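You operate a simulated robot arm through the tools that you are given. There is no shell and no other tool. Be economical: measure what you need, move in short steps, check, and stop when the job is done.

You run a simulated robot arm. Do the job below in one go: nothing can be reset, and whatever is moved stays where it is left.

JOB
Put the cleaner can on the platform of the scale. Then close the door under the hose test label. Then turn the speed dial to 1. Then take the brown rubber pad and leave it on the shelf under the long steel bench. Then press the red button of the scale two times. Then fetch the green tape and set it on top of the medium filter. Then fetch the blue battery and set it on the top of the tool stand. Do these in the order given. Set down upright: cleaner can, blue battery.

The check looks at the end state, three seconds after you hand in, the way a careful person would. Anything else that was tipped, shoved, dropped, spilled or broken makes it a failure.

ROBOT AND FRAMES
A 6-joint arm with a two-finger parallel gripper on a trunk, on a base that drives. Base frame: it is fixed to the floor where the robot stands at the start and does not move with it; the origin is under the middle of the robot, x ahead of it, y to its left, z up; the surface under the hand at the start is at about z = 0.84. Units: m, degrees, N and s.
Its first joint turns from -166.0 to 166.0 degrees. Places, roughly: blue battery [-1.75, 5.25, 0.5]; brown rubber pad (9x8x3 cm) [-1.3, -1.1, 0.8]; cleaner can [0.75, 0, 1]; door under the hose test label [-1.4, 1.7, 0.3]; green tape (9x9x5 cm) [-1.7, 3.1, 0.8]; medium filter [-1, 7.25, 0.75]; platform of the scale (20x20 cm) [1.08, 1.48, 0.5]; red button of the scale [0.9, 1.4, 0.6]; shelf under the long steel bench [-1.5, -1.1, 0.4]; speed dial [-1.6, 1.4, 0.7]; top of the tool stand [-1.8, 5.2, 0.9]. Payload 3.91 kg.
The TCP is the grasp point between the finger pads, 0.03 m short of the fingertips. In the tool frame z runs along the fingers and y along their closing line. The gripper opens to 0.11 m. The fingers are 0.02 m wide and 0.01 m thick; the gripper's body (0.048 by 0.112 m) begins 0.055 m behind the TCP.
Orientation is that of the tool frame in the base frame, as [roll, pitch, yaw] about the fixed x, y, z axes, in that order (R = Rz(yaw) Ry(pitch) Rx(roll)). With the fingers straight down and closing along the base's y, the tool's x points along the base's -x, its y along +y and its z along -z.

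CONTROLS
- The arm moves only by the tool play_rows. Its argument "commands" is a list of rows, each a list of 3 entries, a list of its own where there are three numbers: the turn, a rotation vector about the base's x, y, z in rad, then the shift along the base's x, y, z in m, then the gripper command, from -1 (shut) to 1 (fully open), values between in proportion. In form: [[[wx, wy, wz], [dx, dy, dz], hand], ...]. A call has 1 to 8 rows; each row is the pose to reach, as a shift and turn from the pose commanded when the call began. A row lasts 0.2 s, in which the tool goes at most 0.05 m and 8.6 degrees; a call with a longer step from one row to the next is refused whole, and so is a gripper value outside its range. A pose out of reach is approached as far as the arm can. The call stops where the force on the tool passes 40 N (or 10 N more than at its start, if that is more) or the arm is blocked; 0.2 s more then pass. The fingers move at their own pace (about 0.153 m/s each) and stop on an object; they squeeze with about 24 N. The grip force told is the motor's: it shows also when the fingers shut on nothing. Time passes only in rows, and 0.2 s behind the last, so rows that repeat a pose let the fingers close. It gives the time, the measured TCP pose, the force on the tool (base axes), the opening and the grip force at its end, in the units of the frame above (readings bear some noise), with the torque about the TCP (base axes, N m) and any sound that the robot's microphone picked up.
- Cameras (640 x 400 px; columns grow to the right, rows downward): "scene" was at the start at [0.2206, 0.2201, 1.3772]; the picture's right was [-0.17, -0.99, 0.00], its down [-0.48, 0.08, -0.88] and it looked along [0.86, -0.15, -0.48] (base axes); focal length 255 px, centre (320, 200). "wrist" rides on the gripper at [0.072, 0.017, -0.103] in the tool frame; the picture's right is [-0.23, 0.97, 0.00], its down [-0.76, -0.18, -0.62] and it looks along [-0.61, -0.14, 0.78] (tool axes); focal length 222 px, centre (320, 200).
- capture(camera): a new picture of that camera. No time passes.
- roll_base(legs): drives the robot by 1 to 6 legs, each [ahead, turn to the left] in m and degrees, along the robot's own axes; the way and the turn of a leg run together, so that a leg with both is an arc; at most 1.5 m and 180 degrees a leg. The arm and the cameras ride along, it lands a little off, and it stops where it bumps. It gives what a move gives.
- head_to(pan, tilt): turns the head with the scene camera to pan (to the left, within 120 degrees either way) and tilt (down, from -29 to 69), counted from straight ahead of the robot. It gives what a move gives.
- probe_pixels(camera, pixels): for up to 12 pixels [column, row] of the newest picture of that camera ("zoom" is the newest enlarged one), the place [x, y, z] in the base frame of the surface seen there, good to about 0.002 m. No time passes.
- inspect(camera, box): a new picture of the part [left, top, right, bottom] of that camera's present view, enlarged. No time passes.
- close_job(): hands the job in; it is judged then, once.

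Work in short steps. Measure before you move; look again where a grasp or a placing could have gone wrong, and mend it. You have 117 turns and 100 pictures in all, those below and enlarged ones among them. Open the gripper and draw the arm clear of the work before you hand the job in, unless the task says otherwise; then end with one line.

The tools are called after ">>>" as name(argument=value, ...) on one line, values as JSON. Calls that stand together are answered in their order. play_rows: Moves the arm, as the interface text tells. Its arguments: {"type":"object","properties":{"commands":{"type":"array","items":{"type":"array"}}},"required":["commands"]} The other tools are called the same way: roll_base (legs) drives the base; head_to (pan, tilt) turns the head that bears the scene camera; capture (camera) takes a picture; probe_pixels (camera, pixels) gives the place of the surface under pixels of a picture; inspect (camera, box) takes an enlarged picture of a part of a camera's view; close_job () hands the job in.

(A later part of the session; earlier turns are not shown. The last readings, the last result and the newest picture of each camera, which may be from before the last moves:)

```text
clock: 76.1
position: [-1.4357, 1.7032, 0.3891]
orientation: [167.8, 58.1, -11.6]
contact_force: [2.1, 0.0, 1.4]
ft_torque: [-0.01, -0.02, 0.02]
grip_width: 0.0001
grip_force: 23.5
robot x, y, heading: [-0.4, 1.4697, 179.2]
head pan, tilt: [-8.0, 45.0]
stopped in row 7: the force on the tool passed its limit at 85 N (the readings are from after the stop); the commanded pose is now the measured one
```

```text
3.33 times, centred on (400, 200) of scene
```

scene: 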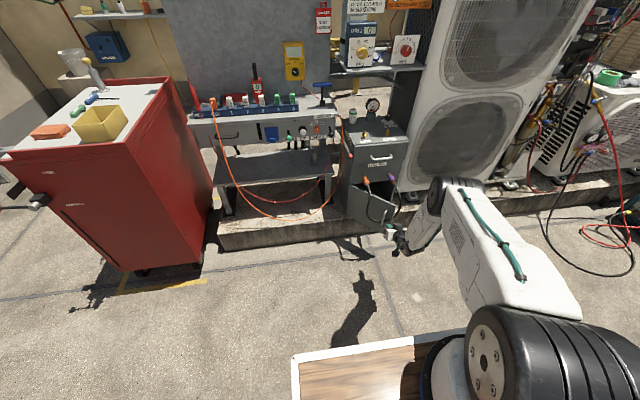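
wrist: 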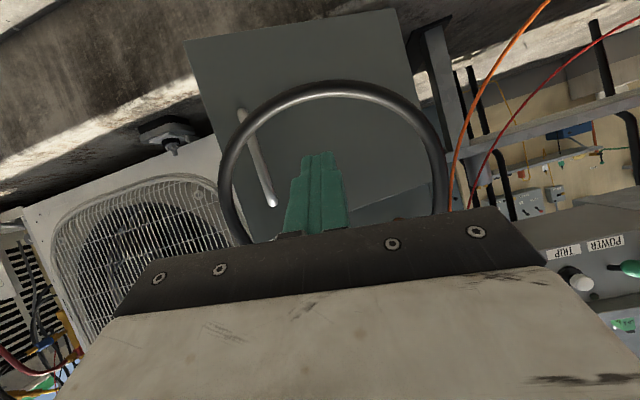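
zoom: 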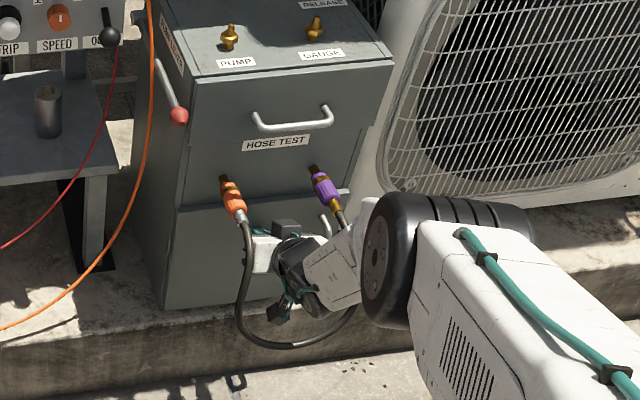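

The hard stop shows the door against its frame. I withdraw straight out: arm 10 cm, then base back 0.3 m.

>>> play_rows(commands=[[[0, 0, 0], [0.02, 0, 0.002], -1], [[0, 0, 0], [0.05, 0, 0.003], -1], [[0, 0, 0], [0.08, 0, 0.004], -1]])

>>> roll_base(legs=[[-0.3, 0]])

>>> capture(camera="scene")

>>> inspect(camera="scene", box=[310, 120, 450, 240])

```text
clock: 76.9
position: [-1.3544, 1.7035, 0.3937]
orientation: [167.7, 58.3, -11.6]
contact_force: [-0.3, -1.1, -0.1]
ft_torque: [-0.03, 0.0, -0.01]
grip_width: 0.0
grip_force: 23.7
robot x, y, heading: [-0.3994, 1.474, 179.6]
head pan, tilt: [-8.0, 45.0]
```

```text
clock: 78.9
position: [-1.0594, 1.7019, 0.3937]
orientation: [167.7, 58.2, -12.0]
contact_force: [-0.7, 0.1, 0.1]
ft_torque: [0.02, 0.0, 0.02]
grip_width: 0.0
grip_force: 23.9
robot x, y, heading: [-0.1032, 1.4619, 179.1]
head pan, tilt: [-8.0, 45.0]
```

```text
71 pictures are left
```

scene: 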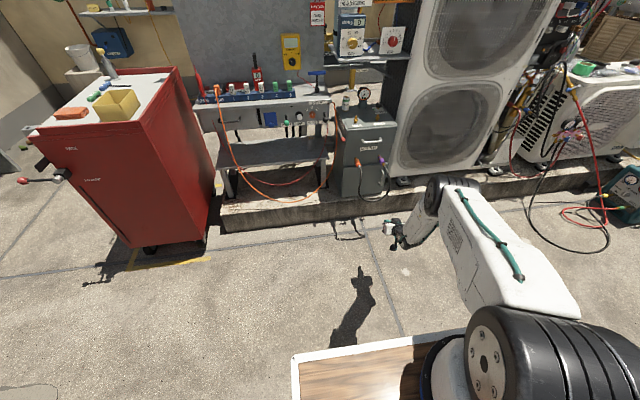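

```text
3.33 times, centred on (380, 180) of scene
```

zoom: 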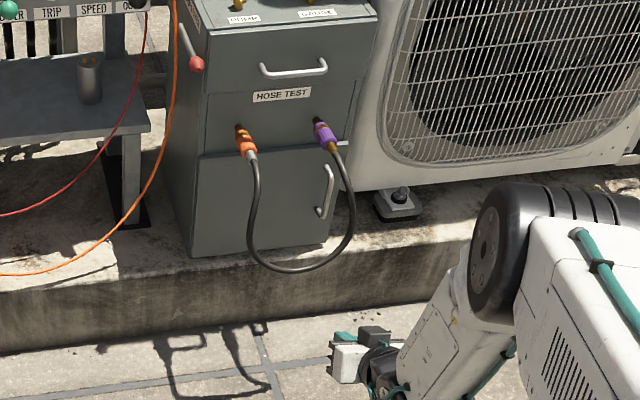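

The door looks flush; I check face depths at hinge and free edge against the frame above.

>>> probe_pixels(camera="zoom", pixels=[[215, 170], [300, 165], [335, 155], [215, 140], [290, 130], [345, 128], [300, 230], [215, 225]])

>>> inspect(camera="scene", box=[340, 140, 400, 210])

```text
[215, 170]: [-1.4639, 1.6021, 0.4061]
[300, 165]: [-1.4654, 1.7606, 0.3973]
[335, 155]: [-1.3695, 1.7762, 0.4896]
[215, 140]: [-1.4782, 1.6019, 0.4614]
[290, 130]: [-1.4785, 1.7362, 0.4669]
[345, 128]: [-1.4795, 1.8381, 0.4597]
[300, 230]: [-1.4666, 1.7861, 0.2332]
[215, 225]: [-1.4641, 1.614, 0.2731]
```

```text
5.71 times, centred on (370, 175) of scene
```

zoom: 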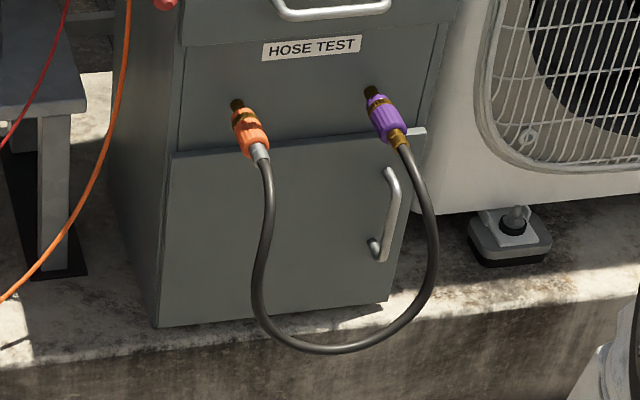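

Door face depths agree (−1.465 all across): closed. Now for the dial: I level the tool and raise it to dial height, sideways to y≈1.41.

>>> play_rows(commands=[[[0, 0, 0], [0.0, -0.03, 0.04], -1], [[0, 0, 0], [0.0, -0.06, 0.08], -1], [[0.0, 0.0, 0], [0.0, -0.09, 0.12], -1], [[0.02, 0.1, 0], [0, -0.12, 0.16], 0], [[0.04, 0.2, 0], [0.0, -0.15, 0.2], 0], [[0.07, 0.32, 0], [0.0, -0.18, 0.24], 0], [[0.09, 0.44, 0], [0.0, -0.21, 0.28], 0], [[0.112, 0.543, 0], [0.0, -0.24, 0.32], 0]])

>>> play_rows(commands=[[[0, 0, 0], [0.0, -0.03, 0.04], 0.1], [[0, 0, 0], [0.0, -0.05, 0.08], 0.1]])

>>> roll_base(legs=[[0.28, 0]])

>>> capture(camera="wrist")

>>> capture(camera="scene")

```text
clock: 80.7
position: [-1.0738, 1.5603, 0.7231]
orientation: [98.8, 85.5, -74.2]
contact_force: [0.4, -0.6, -0.1]
ft_torque: [-0.01, 0.06, -0.01]
grip_width: 0.0552
grip_force: 0.1
out of reach, approached as far as the arm can: row 4, 5, 6, 7, 8
robot x, y, heading: [-0.1023, 1.4671, 178.9]
head pan, tilt: [-8.0, 45.0]
```

```text
clock: 81.3
position: [-1.0724, 1.5369, 0.8027]
orientation: [101.3, 85.5, -70.1]
contact_force: [-0.6, -0.4, -0.3]
ft_torque: [0.01, 0.03, 0.0]
grip_width: 0.0607
grip_force: 0.0
out of reach, approached as far as the arm can: row 1, 2
robot x, y, heading: [-0.1043, 1.4641, 179.0]
head pan, tilt: [-8.0, 45.0]
```

```text
clock: 83.3
position: [-1.3438, 1.5424, 0.8039]
orientation: [100.5, 85.5, -71.2]
contact_force: [0.4, -0.2, 0.1]
ft_torque: [0.0, 0.01, 0.01]
grip_width: 0.0605
grip_force: 0.1
robot x, y, heading: [-0.3741, 1.4738, 178.6]
head pan, tilt: [-8.0, 45.0]
```

```text
68 pictures are left
```

wrist: 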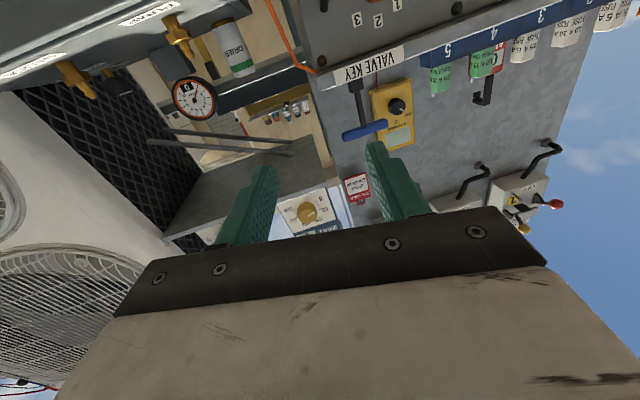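

```text
67 pictures are left
```

scene: 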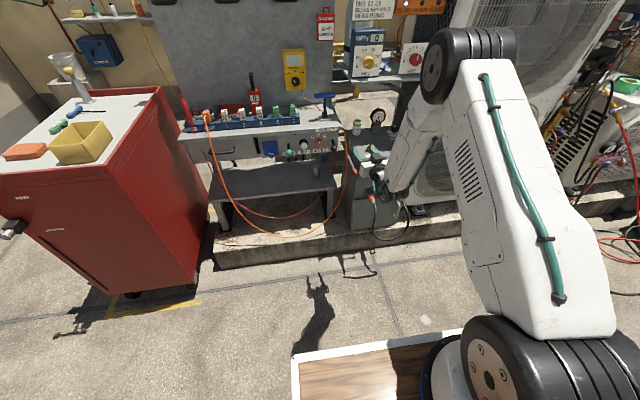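

At this extension the arm could not get y. I draw it in 8 cm, correct the 8° yaw and 4° roll, and set y 1.412, z 0.72.

>>> play_rows(commands=[[[0, 0, 0], [0.03, -0.02, -0.0], 0.1], [[0.0, 0, -0.03], [0.06, -0.04, -0.02], 0.1], [[0.02, 0, -0.06], [0.08, -0.07, -0.04], 0.1], [[0.04, 0, -0.1], [0.08, -0.1, -0.06], 0.1], [[0.077, 0, -0.145], [0.08, -0.13, -0.084], 0.1]])

>>> inspect(camera="scene", box=[270, 110, 370, 180])

```text
clock: 84.5
position: [-1.2862, 1.5455, 0.7385]
orientation: [106.1, 83.3, -66.2]
contact_force: [-0.3, 0.4, -0.3]
ft_torque: [0.04, -0.06, 0.0]
grip_width: 0.0605
grip_force: 0.0
out of reach, approached as far as the arm can: row 1, 2, 3, 4, 5
robot x, y, heading: [-0.3741, 1.4708, 178.8]
head pan, tilt: [-8.0, 45.0]
```

```text
5.71 times, centred on (320, 145) of scene
```

zoom: 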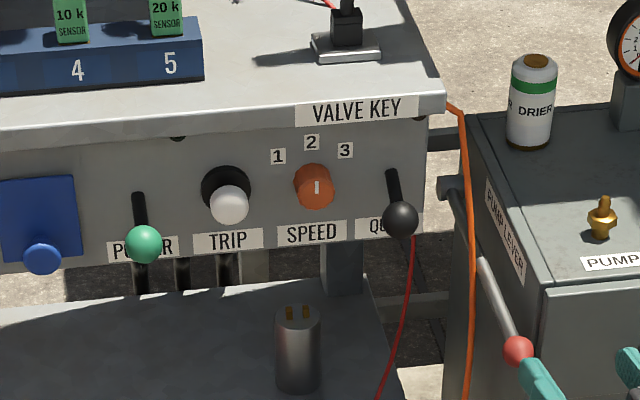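

The y stays bound here: the level tool only works with the arm plane well off to the right, as at the door. So I shift the robot about 0.27 m toward -y: straight back, turn right 60°, back up, turn back.

>>> roll_base(legs=[[-0.15, 0], [0, -60], [-0.31, 0], [0, 60]])

>>> capture(camera="scene")

```text
clock: 92.8
position: [-0.9844, 1.2688, 0.7374]
orientation: [106.7, 83.4, -65.4]
contact_force: [0.3, 0.1, -0.4]
ft_torque: [0.04, 0.01, 0.02]
grip_width: 0.0604
grip_force: 0.1
robot x, y, heading: [-0.0734, 1.1966, 179.1]
head pan, tilt: [-8.0, 45.0]
```

```text
65 pictures are left
```

scene: 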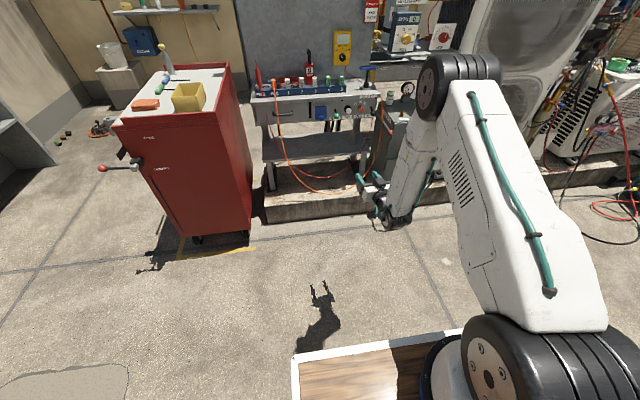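

Now correct yaw/roll, move to y 1.412 and pre-twist the tool clockwise by about 43°.

>>> play_rows(commands=[[[0.02, 0.005, -0.03], [0, 0.03, 0], 0.1], [[0.04, 0.01, -0.06], [0, 0.06, -0.005], 0.1], [[0.06, 0.02, -0.09], [0, 0.09, -0.01], 0.1], [[0.08, 0.03, -0.12], [0, 0.12, -0.015], 0.1], [[0.11, 0.033, -0.14], [0, 0.143, -0.02], 0.1]])

>>> play_rows(commands=[[[-0.13, 0, 0], [0, 0, 0], 0.0], [[-0.26, 0, 0], [0, 0, 0], 0.0], [[-0.39, 0, 0], [0, 0, 0], 0.0], [[-0.52, 0, 0], [0, 0, 0], 0.0], [[-0.65, 0, 0], [0, 0, 0], 0.0], [[-0.75, 0, 0], [0, 0, 0], 0.0]])

>>> roll_base(legs=[[0.42, 0]])

>>> capture(camera="wrist")

>>> capture(camera="scene")

```text
clock: 94.0
position: [-1.0063, 1.4308, 0.7267]
orientation: [102.6, 86.5, -76.4]
contact_force: [-0.4, -0.7, 0.2]
ft_torque: [0.02, 0.05, 0.02]
grip_width: 0.0608
grip_force: 0.1
out of reach, approached as far as the arm can: row 1, 2, 3, 4, 5
robot x, y, heading: [-0.0711, 1.2006, 179.1]
head pan, tilt: [-8.0, 45.0]
```

```text
clock: 95.4
position: [-1.0059, 1.4295, 0.7272]
orientation: [89.8, 43.6, -88.9]
contact_force: [-0.4, 0.4, -0.3]
ft_torque: [0.0, -0.04, -0.02]
grip_width: 0.0552
grip_force: 0.0
robot x, y, heading: [-0.0734, 1.2021, 179.2]
head pan, tilt: [-8.0, 45.0]
```

```text
clock: 98.0
position: [-1.4243, 1.4407, 0.7263]
orientation: [89.7, 43.7, -89.1]
contact_force: [-1.0, 0.1, 0.3]
ft_torque: [0.01, -0.02, -0.03]
grip_width: 0.0551
grip_force: 0.1
robot x, y, heading: [-0.4902, 1.2106, 178.9]
head pan, tilt: [-8.0, 45.0]
```

```text
64 pictures are left
```

wrist: 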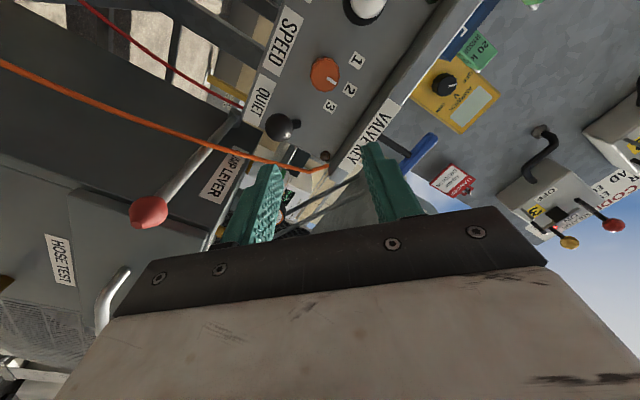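

```text
63 pictures are left
```

scene: 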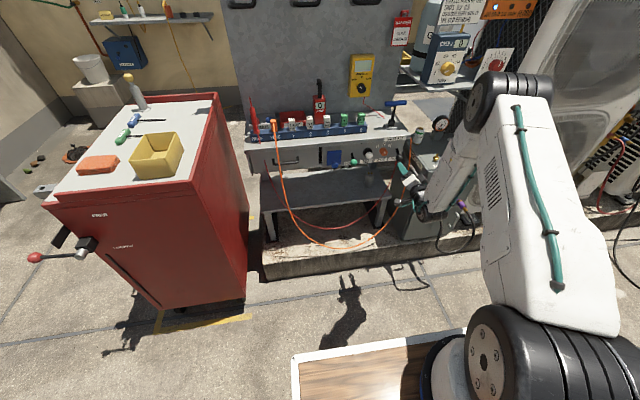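

The tool points straight at the panel with a 43° pre-twist. I zoom the wrist view on the dial for its centre and marks.

>>> inspect(camera="wrist", box=[240, 30, 400, 170])

>>> probe_pixels(camera="wrist", pixels=[[325, 72], [357, 59], [350, 90], [330, 106], [283, 126], [330, 158], [352, 136], [313, 70], [338, 72], [325, 88], [312, 85], [365, 8]])

```text
2.86 times, centred on (320, 100) of wrist
```

zoom: 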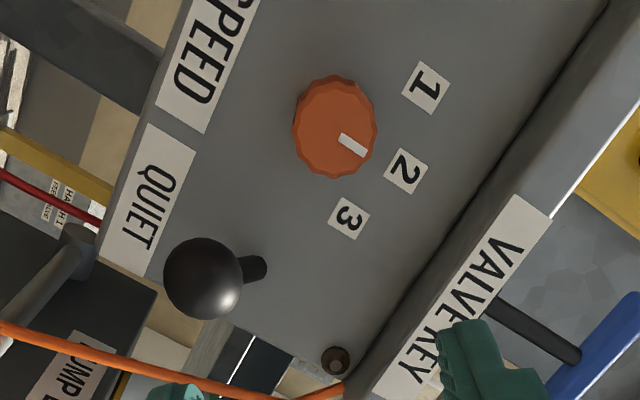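

```text
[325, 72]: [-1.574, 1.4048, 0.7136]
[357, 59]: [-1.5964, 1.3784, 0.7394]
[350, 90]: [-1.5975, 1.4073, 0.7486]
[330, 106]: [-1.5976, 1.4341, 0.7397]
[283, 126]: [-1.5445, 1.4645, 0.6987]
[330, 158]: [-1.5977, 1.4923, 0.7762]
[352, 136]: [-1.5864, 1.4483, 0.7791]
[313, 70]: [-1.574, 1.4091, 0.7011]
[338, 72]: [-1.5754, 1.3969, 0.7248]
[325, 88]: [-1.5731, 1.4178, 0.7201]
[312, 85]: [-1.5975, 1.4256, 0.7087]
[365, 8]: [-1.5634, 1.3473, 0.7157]
```

Marks: 1 at (1.378,0.739), 2 at (1.407,0.749), 3 at (1.434,0.740), dial centre ≈ (1.4065, 0.711), so 45° counter-clockwise. I align y/z, then drive 9 cm closer.

>>> play_rows(commands=[[[0, 0, 0], [0, -0.017, -0.008], 0.0], [[0, 0, 0], [0, -0.034, -0.015], 0.0]])

>>> roll_base(legs=[[0.09, 0]])

>>> capture(camera="wrist")

```text
clock: 98.5
position: [-1.4251, 1.4073, 0.7113]
orientation: [89.8, 43.7, -89.2]
contact_force: [-1.4, 0.2, -0.1]
ft_torque: [-0.02, -0.01, 0.01]
grip_width: 0.0551
grip_force: 0.0
robot x, y, heading: [-0.4925, 1.2051, 178.8]
head pan, tilt: [-8.0, 45.0]
```

```text
clock: 99.7
position: [-1.5165, 1.4117, 0.7113]
orientation: [89.8, 43.6, -89.2]
contact_force: [0.1, -0.1, 0.3]
ft_torque: [0.01, -0.01, 0.01]
grip_width: 0.0551
grip_force: 0.1
robot x, y, heading: [-0.5869, 1.2094, 178.6]
head pan, tilt: [-8.0, 45.0]
```

```text
61 pictures are left
```

wrist: 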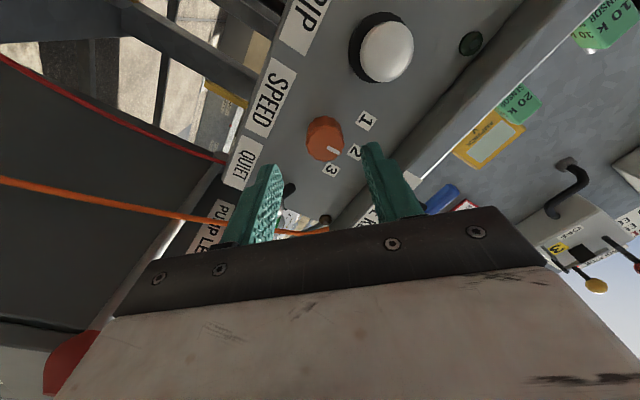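

I recheck the dial centre and the pump lever knob, which is close to the gripper body.

>>> probe_pixels(camera="wrist", pixels=[[325, 139], [308, 138], [341, 140], [327, 119], [323, 158], [75, 360], [95, 335], [290, 190]])

>>> inspect(camera="scene", box=[350, 110, 470, 220])

```text
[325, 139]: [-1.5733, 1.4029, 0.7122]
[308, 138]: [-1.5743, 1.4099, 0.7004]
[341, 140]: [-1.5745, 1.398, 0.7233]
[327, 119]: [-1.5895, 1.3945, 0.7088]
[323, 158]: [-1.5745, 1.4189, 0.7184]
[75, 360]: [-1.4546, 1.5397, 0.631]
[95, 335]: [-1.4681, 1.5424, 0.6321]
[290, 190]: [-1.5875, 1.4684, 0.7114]
```

```text
3.64 times, centred on (410, 165) of scene
```

zoom: 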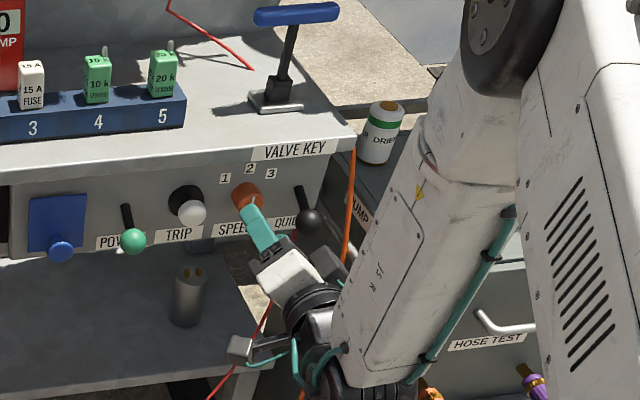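

Centre ≈ (1.405, 0.7115); the knob is ~10 cm off the body. I shift -6 mm in y and advance to x -1.563.

>>> play_rows(commands=[[[0, 0, 0], [0, -0.0065, 0], 0.0], [[0, 0, 0], [-0.015, -0.0065, 0], 0.0], [[0, 0, 0], [-0.03, -0.0065, 0], 0.0], [[0, 0, 0], [-0.04, -0.0065, 0], 0.0], [[0, 0, 0], [-0.0465, -0.0065, 0], 0.0]])

>>> capture(camera="wrist")

```text
clock: 100.9
position: [-1.5633, 1.4042, 0.712]
orientation: [89.8, 43.7, -89.1]
contact_force: [0.4, 0.5, 0.0]
ft_torque: [0.02, -0.01, 0.0]
grip_width: 0.0551
grip_force: 0.1
robot x, y, heading: [-0.5857, 1.2111, 179.0]
head pan, tilt: [-8.0, 45.0]
```

```text
59 pictures are left
```

wrist: 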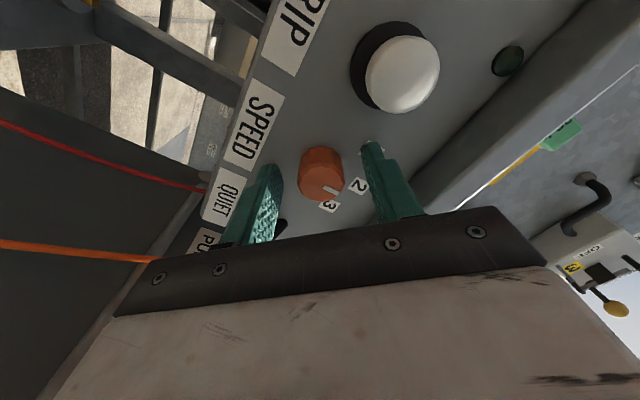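

The dial sits between the fingers with no force. I close, then turn 45° counter-clockwise about +x.

>>> play_rows(commands=[[[0, 0, 0], [0, 0, 0], -0.5], [[0, 0, 0], [0, 0, 0], -0.5], [[0.13, 0, 0], [0, 0, 0], -0.5], [[0.26, 0, 0], [0, 0, 0], -0.5], [[0.39, 0, 0], [0, 0, 0], -0.5], [[0.52, 0, 0], [0, 0, 0], -0.5], [[0.65, 0, 0], [0, 0, 0], -0.5], [[0.785, 0, 0], [0, 0, 0], -0.5]])

>>> capture(camera="wrist")

>>> inspect(camera="scene", box=[350, 110, 470, 220])

```text
clock: 102.7
position: [-1.5655, 1.4079, 0.7108]
orientation: [107.6, 86.8, -71.0]
contact_force: [14.4, -4.6, 9.7]
ft_torque: [0.03, 0.27, -0.93]
grip_width: 0.0297
grip_force: 45.0
out of reach, approached as far as the arm can: row 8
robot x, y, heading: [-0.5845, 1.2085, 178.4]
head pan, tilt: [-8.0, 45.0]
stopped in row 8: the force on the tool passed its limit at 87 N (the readings are from after the stop); the commanded pose is now the measured one
```

```text
58 pictures are left
```

wrist: 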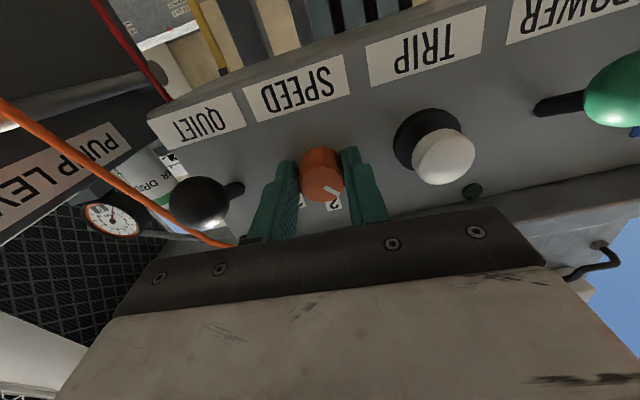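

```text
3.64 times, centred on (410, 165) of scene
```

zoom: 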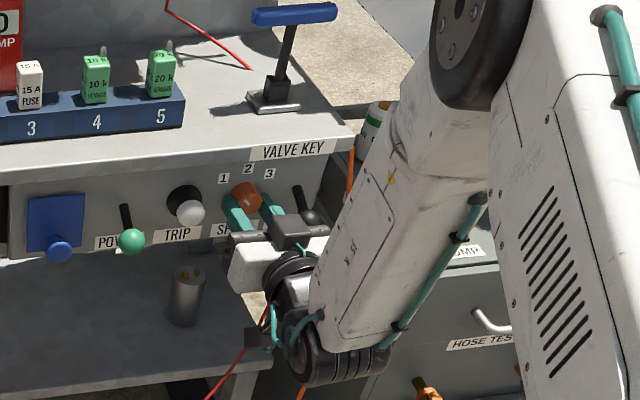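

I zoom in on the pointer.

>>> inspect(camera="wrist", box=[270, 120, 390, 230])

>>> inspect(camera="scene", box=[395, 145, 445, 185])

```text
3.64 times, centred on (330, 175) of wrist
```

zoom: 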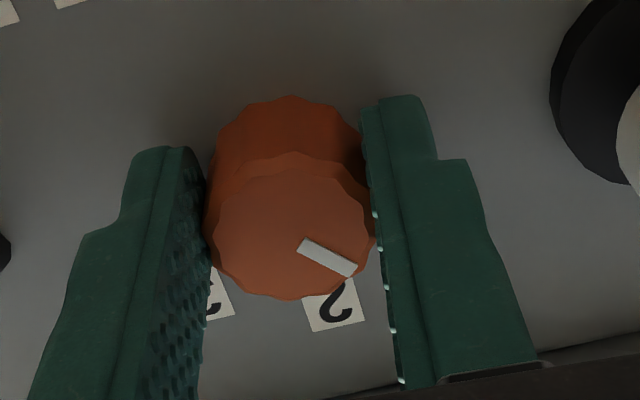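

```text
10.00 times, centred on (420, 165) of scene
```

zoom: 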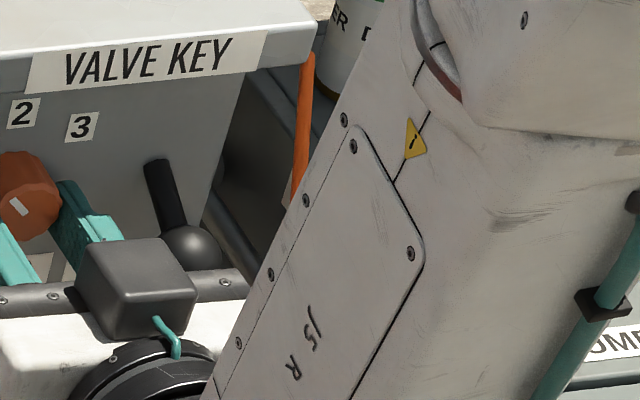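

The pointer has moved to upper-left, near 1. I open the fingers modestly and back straight out to look.

>>> play_rows(commands=[[[0, 0, 0], [0, 0, 0], 0.0], [[0, 0, 0], [0, 0, 0], 0.0], [[0, 0, 0], [0.02, 0, 0], 0.0], [[0, 0, 0], [0.04, 0, 0], 0.0]])

>>> roll_base(legs=[[-0.12, 0]])

>>> capture(camera="wrist")

>>> inspect(camera="wrist", box=[250, 30, 410, 160])

```text
clock: 103.7
position: [-1.5293, 1.4134, 0.7104]
orientation: [106.4, 86.0, -72.1]
contact_force: [-1.4, -0.6, 0.2]
ft_torque: [0.0, 0.01, 0.01]
grip_width: 0.0549
grip_force: 0.0
out of reach, approached as far as the arm can: row 4
robot x, y, heading: [-0.5849, 1.2086, 178.9]
head pan, tilt: [-8.0, 45.0]
```

```text
clock: 105.0
position: [-1.4085, 1.4108, 0.7109]
orientation: [106.4, 86.0, -72.0]
contact_force: [-0.3, -0.1, -0.9]
ft_torque: [0.03, 0.04, -0.01]
grip_width: 0.0548
grip_force: 0.0
robot x, y, heading: [-0.4596, 1.2062, 178.8]
head pan, tilt: [-8.0, 45.0]
```

```text
54 pictures are left
```

wrist: 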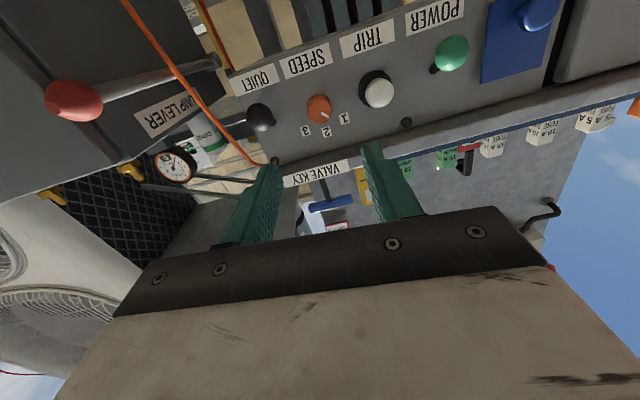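

```text
3.08 times, centred on (330, 95) of wrist
```

zoom: 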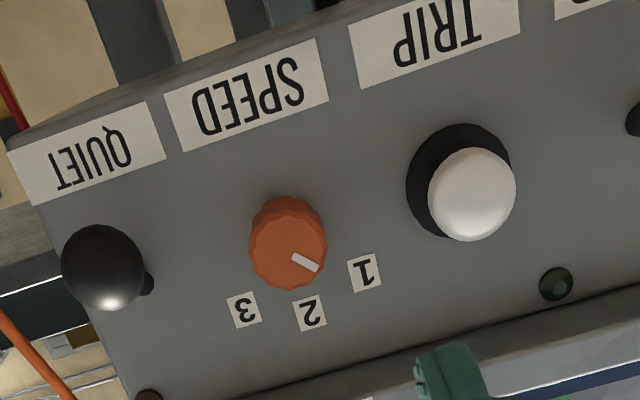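

Pointer direction computes to roughly 45–50° toward 1. I take one tight zoom to verify it.

>>> inspect(camera="wrist", box=[295, 80, 355, 140])

>>> probe_pixels(camera="wrist", pixels=[[345, 119], [326, 131], [304, 130], [318, 108], [62, 100]])

```text
6.67 times, centred on (325, 110) of wrist
```

zoom: 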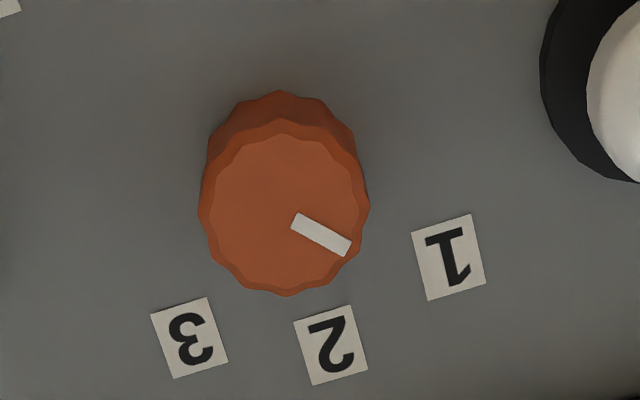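

```text
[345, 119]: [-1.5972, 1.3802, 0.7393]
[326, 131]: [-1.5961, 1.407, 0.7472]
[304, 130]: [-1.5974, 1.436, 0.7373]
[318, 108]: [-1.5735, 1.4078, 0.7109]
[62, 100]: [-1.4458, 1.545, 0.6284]
```

The dial stands at 1 (≈45° by the label geometry). I back the base off and swing the tool back down, raising it.

>>> roll_base(legs=[[-0.4, 0]])

>>> play_rows(commands=[[[0, -0.14, 0], [0, 0, 0.04], 1], [[0, -0.28, 0], [0, 0, 0.08], 1], [[0, -0.42, 0], [0, 0, 0.12], 1], [[0, -0.56, 0], [0, 0, 0.16], 1], [[0, -0.7, 0], [0, 0, 0.2], 1], [[0, -0.84, 0], [0, 0, 0.24], 1], [[0, -0.98, 0], [0.02, 0, 0.28], 1], [[0, -1.12, 0], [0.04, 0, 0.32], 1]])

>>> play_rows(commands=[[[0, -0.13, 0], [0.03, -0.03, 0.01], 1], [[0, -0.26, 0], [0.06, -0.06, 0.02], 1], [[0, -0.38, 0], [0.09, -0.09, 0.03], 1], [[0, -0.38, 0], [0.12, -0.12, 0.04], 1]])

>>> head_to(pan=70, tilt=25)

>>> capture(camera="scene")

```text
clock: 107.4
position: [-1.0072, 1.4039, 0.71]
orientation: [106.3, 86.0, -72.2]
contact_force: [-0.1, -0.4, -0.3]
ft_torque: [-0.03, 0.0, 0.0]
grip_width: 0.0547
grip_force: 0.1
robot x, y, heading: [-0.0637, 1.1957, 178.6]
head pan, tilt: [-8.0, 45.0]
```

```text
clock: 109.2
position: [-0.9669, 1.4033, 1.0319]
orientation: [176.6, 24.5, -4.4]
contact_force: [-0.1, 1.1, 0.2]
ft_torque: [-0.03, 0.05, 0.04]
grip_width: 0.1099
grip_force: 0.0
robot x, y, heading: [-0.0598, 1.1931, 178.8]
head pan, tilt: [-8.0, 45.0]
```

```text
clock: 110.2
position: [-0.846, 1.2824, 1.0707]
orientation: [178.2, 2.7, -3.7]
contact_force: [0.4, -0.1, 0.2]
ft_torque: [0.0, -0.06, 0.02]
grip_width: 0.1098
grip_force: 0.0
robot x, y, heading: [-0.0615, 1.2005, 178.6]
head pan, tilt: [-8.0, 45.0]
```

```text
clock: 111.8
position: [-0.8461, 1.2834, 1.0716]
orientation: [178.3, 2.8, -3.7]
contact_force: [0.4, 1.0, 0.4]
ft_torque: [0.01, 0.0, 0.01]
grip_width: 0.1101
grip_force: 0.0
robot x, y, heading: [-0.061, 1.2012, 178.7]
head pan, tilt: [70.0, 25.0]
```

```text
51 pictures are left
```

scene: 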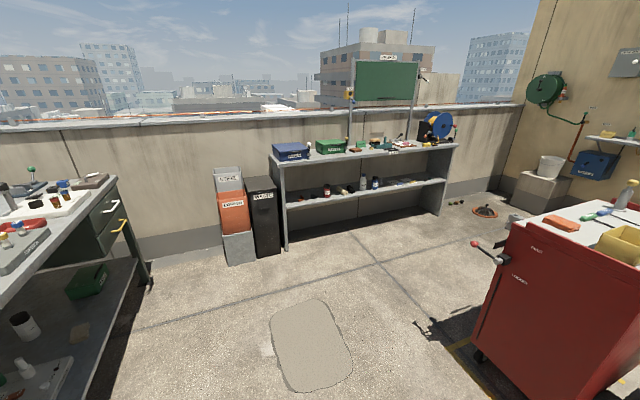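

The long steel bench is ahead along the wall, reached from +y. I drive around: to y≈-0.3, over to x≈-1.3, facing -y.

>>> roll_base(legs=[[0, 90], [1.45, 0], [0, -90], [1.2, 0], [0, 90]])

>>> head_to(pan=-10, tilt=40)

>>> capture(camera="scene")

```text
clock: 136.1
position: [-1.4304, -0.9435, 1.0719]
orientation: [178.3, 2.7, 82.7]
contact_force: [0.4, 0.4, 0.2]
ft_torque: [-0.01, 0.02, 0.03]
grip_width: 0.1099
grip_force: 0.0
robot x, y, heading: [-1.2986, -0.1657, -94.7]
head pan, tilt: [70.0, 25.0]
```

```text
clock: 137.6
position: [-1.4316, -0.9433, 1.0712]
orientation: [178.3, 2.8, 82.7]
contact_force: [-0.4, 0.1, 0.0]
ft_torque: [0.0, 0.01, 0.0]
grip_width: 0.11
grip_force: 0.1
robot x, y, heading: [-1.2985, -0.1651, -94.6]
head pan, tilt: [-10.0, 40.0]
```

```text
50 pictures are left
```

scene: 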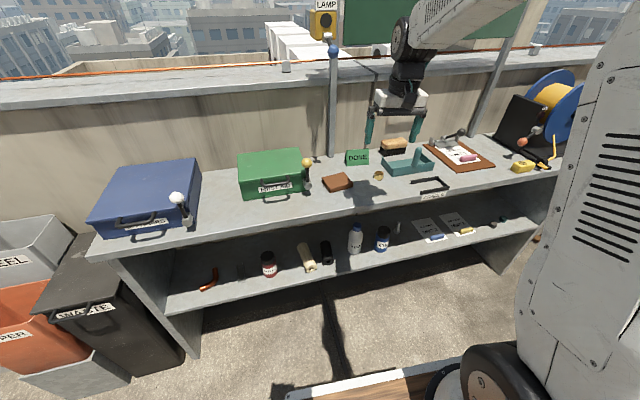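

Pad candidate: brown block at (337,182); also a brown thing at (393,145) with a yellow base. I zoom on the top and on the shelf.

>>> inspect(camera="scene", box=[290, 125, 450, 225])

>>> probe_pixels(camera="zoom", pixels=[[130, 212], [192, 196], [252, 228], [190, 250], [190, 220], [215, 245], [80, 165], [355, 205], [250, 180], [420, 85]])

>>> inspect(camera="scene", box=[190, 190, 430, 330])

>>> probe_pixels(camera="zoom", pixels=[[80, 180], [120, 200], [180, 180], [280, 230], [130, 230], [60, 260], [160, 200], [100, 150], [400, 100], [300, 120]])

```text
4.00 times, centred on (370, 175) of scene
```

zoom: 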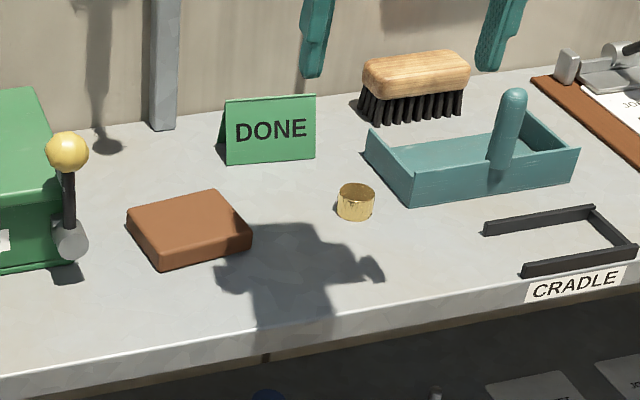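

```text
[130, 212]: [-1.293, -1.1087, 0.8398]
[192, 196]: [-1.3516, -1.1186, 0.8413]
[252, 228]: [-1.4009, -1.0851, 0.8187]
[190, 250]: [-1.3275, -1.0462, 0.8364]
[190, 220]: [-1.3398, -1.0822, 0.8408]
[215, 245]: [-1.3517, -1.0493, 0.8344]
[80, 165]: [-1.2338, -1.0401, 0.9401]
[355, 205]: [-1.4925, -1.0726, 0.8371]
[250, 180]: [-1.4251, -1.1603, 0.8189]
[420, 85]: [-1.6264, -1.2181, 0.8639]
```

```text
2.67 times, centred on (310, 260) of scene
```

zoom: 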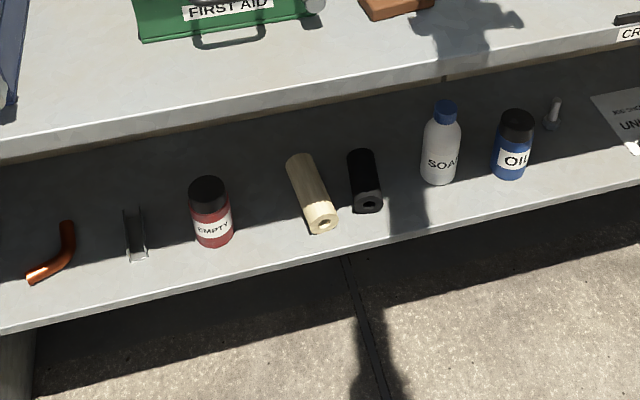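

```text
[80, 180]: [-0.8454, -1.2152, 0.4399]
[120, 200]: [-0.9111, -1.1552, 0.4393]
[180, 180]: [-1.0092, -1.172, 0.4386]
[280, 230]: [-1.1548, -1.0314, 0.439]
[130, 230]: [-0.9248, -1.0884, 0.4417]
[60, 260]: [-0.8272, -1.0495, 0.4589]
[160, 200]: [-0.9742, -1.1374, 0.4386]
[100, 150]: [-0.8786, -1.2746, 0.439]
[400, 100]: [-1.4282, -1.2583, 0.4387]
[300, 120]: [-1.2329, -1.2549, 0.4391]
```

Pad centre ≈(-1.338,-1.078), top z 0.84; shelf z 0.439, fairly crowded. I measure pad corners and look at the rest of the shelf for a free patch.

>>> inspect(camera="scene", box=[310, 160, 380, 204])

>>> probe_pixels(camera="scene", pixels=[[322, 178], [343, 174], [352, 182], [330, 191], [337, 182], [326, 206], [345, 222], [330, 270], [150, 285]])

>>> inspect(camera="scene", box=[380, 180, 560, 280])

```text
9.09 times, centred on (345, 182) of scene
```

zoom: 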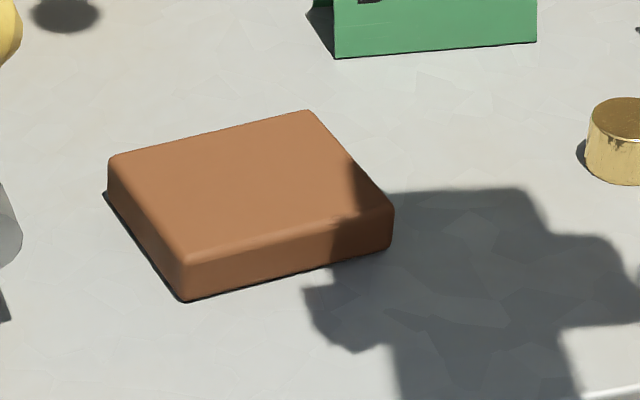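

```text
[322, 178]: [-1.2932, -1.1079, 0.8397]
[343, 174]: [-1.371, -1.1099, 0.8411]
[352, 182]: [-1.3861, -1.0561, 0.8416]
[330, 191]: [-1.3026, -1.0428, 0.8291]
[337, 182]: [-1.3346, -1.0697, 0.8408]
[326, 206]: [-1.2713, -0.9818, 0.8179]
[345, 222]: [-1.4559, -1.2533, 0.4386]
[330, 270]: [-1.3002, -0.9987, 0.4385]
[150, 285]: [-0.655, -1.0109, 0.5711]
```

```text
3.56 times, centred on (470, 230) of scene
```

zoom: 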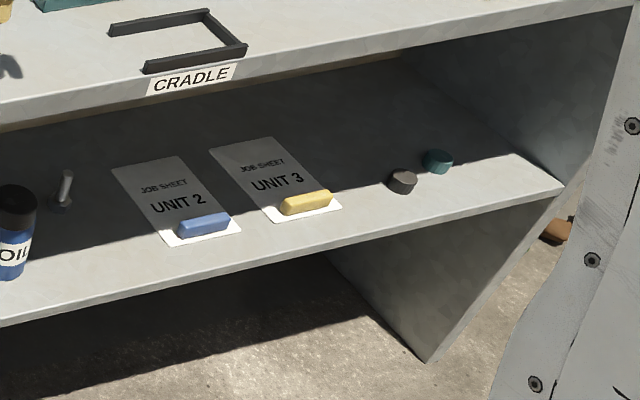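

A candidate is the area between OIL/bolt and the UNIT 2 sheet; I measure it, along with the area left of the pipe items.

>>> probe_pixels(camera="zoom", pixels=[[30, 268], [62, 208], [176, 247], [140, 205], [112, 168], [90, 295], [120, 240], [338, 210], [403, 190], [437, 170], [450, 215], [555, 190]])

>>> probe_pixels(camera="scene", pixels=[[262, 275], [276, 275], [303, 270], [312, 268], [200, 292], [237, 281], [245, 272], [180, 300], [340, 262], [354, 253]])

```text
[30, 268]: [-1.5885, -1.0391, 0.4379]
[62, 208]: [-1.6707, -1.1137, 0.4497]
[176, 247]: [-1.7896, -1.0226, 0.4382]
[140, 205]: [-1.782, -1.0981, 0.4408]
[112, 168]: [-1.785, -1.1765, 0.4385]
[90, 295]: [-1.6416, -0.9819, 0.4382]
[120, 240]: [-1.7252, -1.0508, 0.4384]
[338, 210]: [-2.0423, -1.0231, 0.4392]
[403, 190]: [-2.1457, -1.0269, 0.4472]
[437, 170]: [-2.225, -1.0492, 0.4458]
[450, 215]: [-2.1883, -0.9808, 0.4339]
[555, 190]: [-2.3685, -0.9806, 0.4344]
```

```text
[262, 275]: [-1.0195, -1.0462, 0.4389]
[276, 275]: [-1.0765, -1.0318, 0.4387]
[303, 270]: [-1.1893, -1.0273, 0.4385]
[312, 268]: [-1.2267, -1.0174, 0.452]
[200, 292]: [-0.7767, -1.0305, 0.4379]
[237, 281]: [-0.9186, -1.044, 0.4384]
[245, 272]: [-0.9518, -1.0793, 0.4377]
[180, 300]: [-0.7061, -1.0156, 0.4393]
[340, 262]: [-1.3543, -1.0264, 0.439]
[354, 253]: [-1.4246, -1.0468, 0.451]
```

The patch around (-1.685,-1.03) is free (x -1.59…-1.78, y -0.98…-1.09). I probe the pad corners precisely for its yaw.

>>> inspect(camera="scene", box=[310, 160, 380, 204])

>>> probe_pixels(camera="zoom", pixels=[[115, 160], [308, 114], [388, 206], [186, 252], [250, 185], [210, 137], [350, 160], [285, 230], [150, 205], [180, 295], [390, 245], [500, 120]])

```text
9.09 times, centred on (345, 182) of scene
```

zoom: 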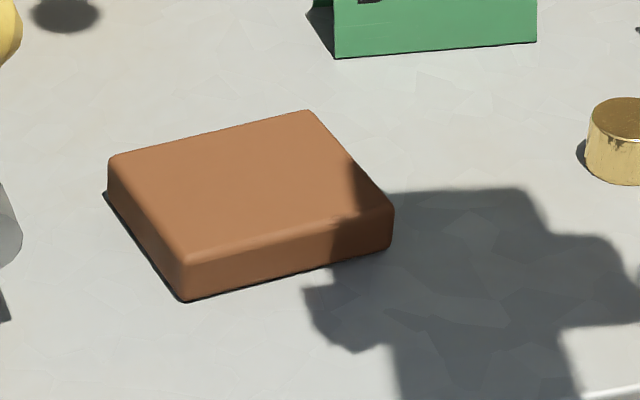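

```text
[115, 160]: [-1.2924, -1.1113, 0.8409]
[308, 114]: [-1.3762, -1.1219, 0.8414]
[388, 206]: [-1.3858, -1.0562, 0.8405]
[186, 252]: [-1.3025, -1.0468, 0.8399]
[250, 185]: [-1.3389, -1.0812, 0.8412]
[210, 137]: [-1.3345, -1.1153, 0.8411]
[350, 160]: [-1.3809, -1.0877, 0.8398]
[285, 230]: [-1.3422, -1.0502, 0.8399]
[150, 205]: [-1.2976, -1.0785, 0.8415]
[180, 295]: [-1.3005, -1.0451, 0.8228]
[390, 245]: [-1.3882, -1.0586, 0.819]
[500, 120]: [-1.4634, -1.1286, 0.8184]
```

Pad: centre (-1.339,-1.084), long side ~7° off x, table 0.8185, top 0.841. I will grasp it with the tool pitched 40° so it can be laid under the top at the same attitude. First yaw and pitch above it.

>>> play_rows(commands=[[[0, 0, 0.085], [0.03, -0.026, -0.01], 1], [[0, 0, 0.17], [0.06, -0.052, -0.02], 1], [[0, 0, 0.253], [0.0926, -0.08, -0.03], 1]])

>>> play_rows(commands=[[[-0.129, -0.016, 0], [0, -0.01, -0.01], 1], [[-0.258, -0.033, 0], [0, -0.02, -0.03], 1], [[-0.387, -0.049, 0], [0, -0.03, -0.05], 1], [[-0.516, -0.065, 0], [0, -0.04, -0.07], 1], [[-0.645, -0.081, 0], [0, -0.047, -0.09], 1]])

>>> capture(camera="wrist")

```text
clock: 138.4
position: [-1.3399, -1.0231, 1.0413]
orientation: [178.2, 2.9, 97.2]
contact_force: [-0.4, 0.3, 0.7]
ft_torque: [-0.02, 0.02, -0.01]
grip_width: 0.1098
grip_force: 0.0
robot x, y, heading: [-1.3005, -0.1669, -94.5]
head pan, tilt: [-10.0, 40.0]
```

```text
clock: 139.6
position: [-1.3372, -1.0678, 0.9564]
orientation: [177.9, 38.5, 97.5]
contact_force: [0.5, -0.3, -0.9]
ft_torque: [0.0, 0.0, 0.02]
grip_width: 0.1103
grip_force: 0.1
out of reach, approached as far as the arm can: row 5
robot x, y, heading: [-1.2989, -0.1638, -94.9]
head pan, tilt: [-10.0, 40.0]
```

```text
44 pictures are left
```

wrist: 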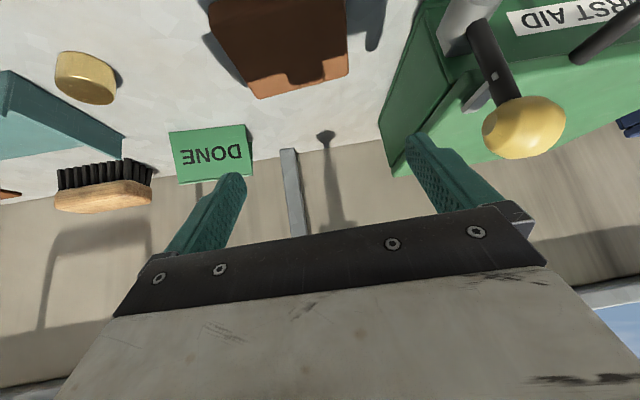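

Aligned above the pad at 38.5° pitch; the yellow ball lever is ~2 cm from the finger line, so I keep x and open to 0.105 m, lowering in steps.

>>> play_rows(commands=[[[0, 0, 0], [-0.003, 0, -0.04], 0.9], [[0, 0, 0], [-0.004, -0.001, -0.075], 0.9], [[0, 0, 0], [-0.004, -0.001, -0.095], 0.9], [[0, 0, 0], [-0.004, -0.001, -0.105], 0.9]])

>>> capture(camera="wrist")

>>> inspect(camera="scene", box=[290, 125, 410, 215])

```text
clock: 140.6
position: [-1.3396, -1.0693, 0.852]
orientation: [178.3, 40.1, 97.2]
contact_force: [0.6, 0.1, 0.3]
ft_torque: [0.01, 0.0, 0.0]
grip_width: 0.1043
grip_force: 0.0
robot x, y, heading: [-1.2996, -0.1657, -94.7]
head pan, tilt: [-10.0, 40.0]
```

```text
43 pictures are left
```

wrist: 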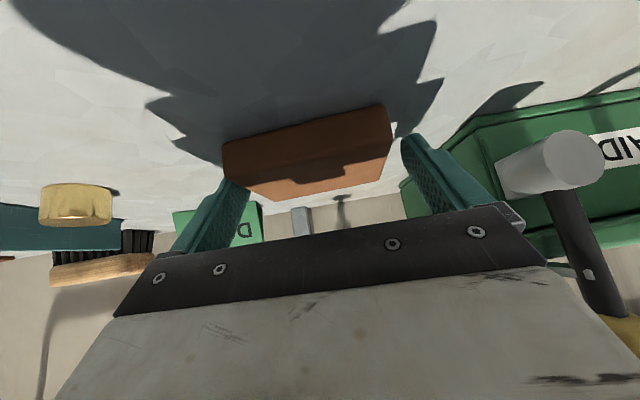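

```text
4.44 times, centred on (350, 170) of scene
```

zoom: 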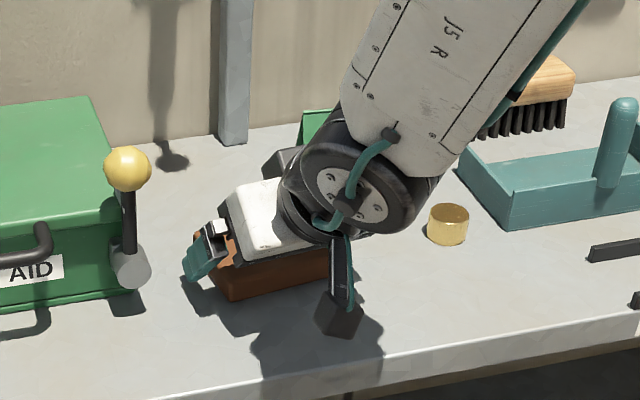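

The pad is between the fingers. Lower 2 mm more and close.

>>> play_rows(commands=[[[0, 0, 0], [0, 0, -0.002], 0.9], [[0, 0, 0], [0, 0, -0.002], -1], [[0, 0, 0], [0, 0, -0.002], -1], [[0, 0, 0], [0, 0, -0.002], -1]])

>>> play_rows(commands=[[[0, 0, 0], [0, 0.0, 0.03], -1], [[0, 0, 0], [0, 0.0, 0.07], -1], [[0, 0, 0], [0, 0.02, 0.11], -1]])

>>> capture(camera="wrist")

```text
clock: 141.6
position: [-1.3403, -1.0691, 0.8506]
orientation: [178.4, 40.1, 97.2]
contact_force: [-2.3, -0.6, 3.8]
ft_torque: [-0.12, 0.28, -0.1]
grip_width: 0.0898
grip_force: 24.4
robot x, y, heading: [-1.3002, -0.1662, -94.9]
head pan, tilt: [-10.0, 40.0]
```

```text
clock: 142.4
position: [-1.3375, -1.0485, 0.9595]
orientation: [178.4, 40.0, 97.3]
contact_force: [-1.1, -0.1, -2.1]
ft_torque: [0.03, -0.01, 0.03]
grip_width: 0.0899
grip_force: 24.1
robot x, y, heading: [-1.295, -0.1629, -95.0]
head pan, tilt: [-10.0, 40.0]
```

```text
41 pictures are left
```

wrist: 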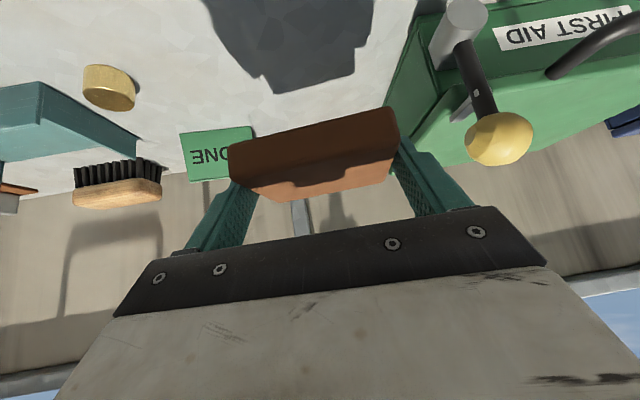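

The pad is held level. I back the base 0.3 m, then bring the arm down and across to x≈-1.67 in front of the shelf.

>>> roll_base(legs=[[-0.3, 0]])

>>> play_rows(commands=[[[0, 0, 0], [-0.028, 0, -0.037], -1], [[0, 0, 0], [-0.056, 0, -0.074], -1], [[0, 0, 0], [-0.084, 0, -0.111], -1], [[0, 0, 0], [-0.112, 0, -0.148], -1], [[0, 0, 0], [-0.14, 0, -0.185], -1], [[0, 0, 0], [-0.168, 0, -0.222], -1], [[0, 0, 0], [-0.196, 0, -0.259], -1], [[0, 0, 0], [-0.224, 0, -0.296], -1]])

```text
clock: 143.8
position: [-1.303, -0.924, 0.9607]
orientation: [178.4, 40.1, 98.5]
contact_force: [-0.1, 0.3, -2.4]
ft_torque: [0.03, 0.06, -0.02]
grip_width: 0.0897
grip_force: 23.8
robot x, y, heading: [-1.2759, -0.0388, -93.2]
head pan, tilt: [-10.0, 40.0]
stopped in leg 1: the robot was blocked; the commanded pose is now the measured one
```

```text
clock: 144.8
position: [-1.3969, -0.9285, 0.8428]
orientation: [178.5, 41.4, 99.4]
contact_force: [8.1, 46.8, 41.9]
ft_torque: [-0.13, 2.07, -2.18]
grip_width: 0.0898
grip_force: 24.0
robot x, y, heading: [-1.2763, -0.0398, -93.5]
head pan, tilt: [-10.0, 40.0]
stopped in row 4: the force on the tool passed its limit at 122 N (the readings are from after the stop); the commanded pose is now the measured one
```

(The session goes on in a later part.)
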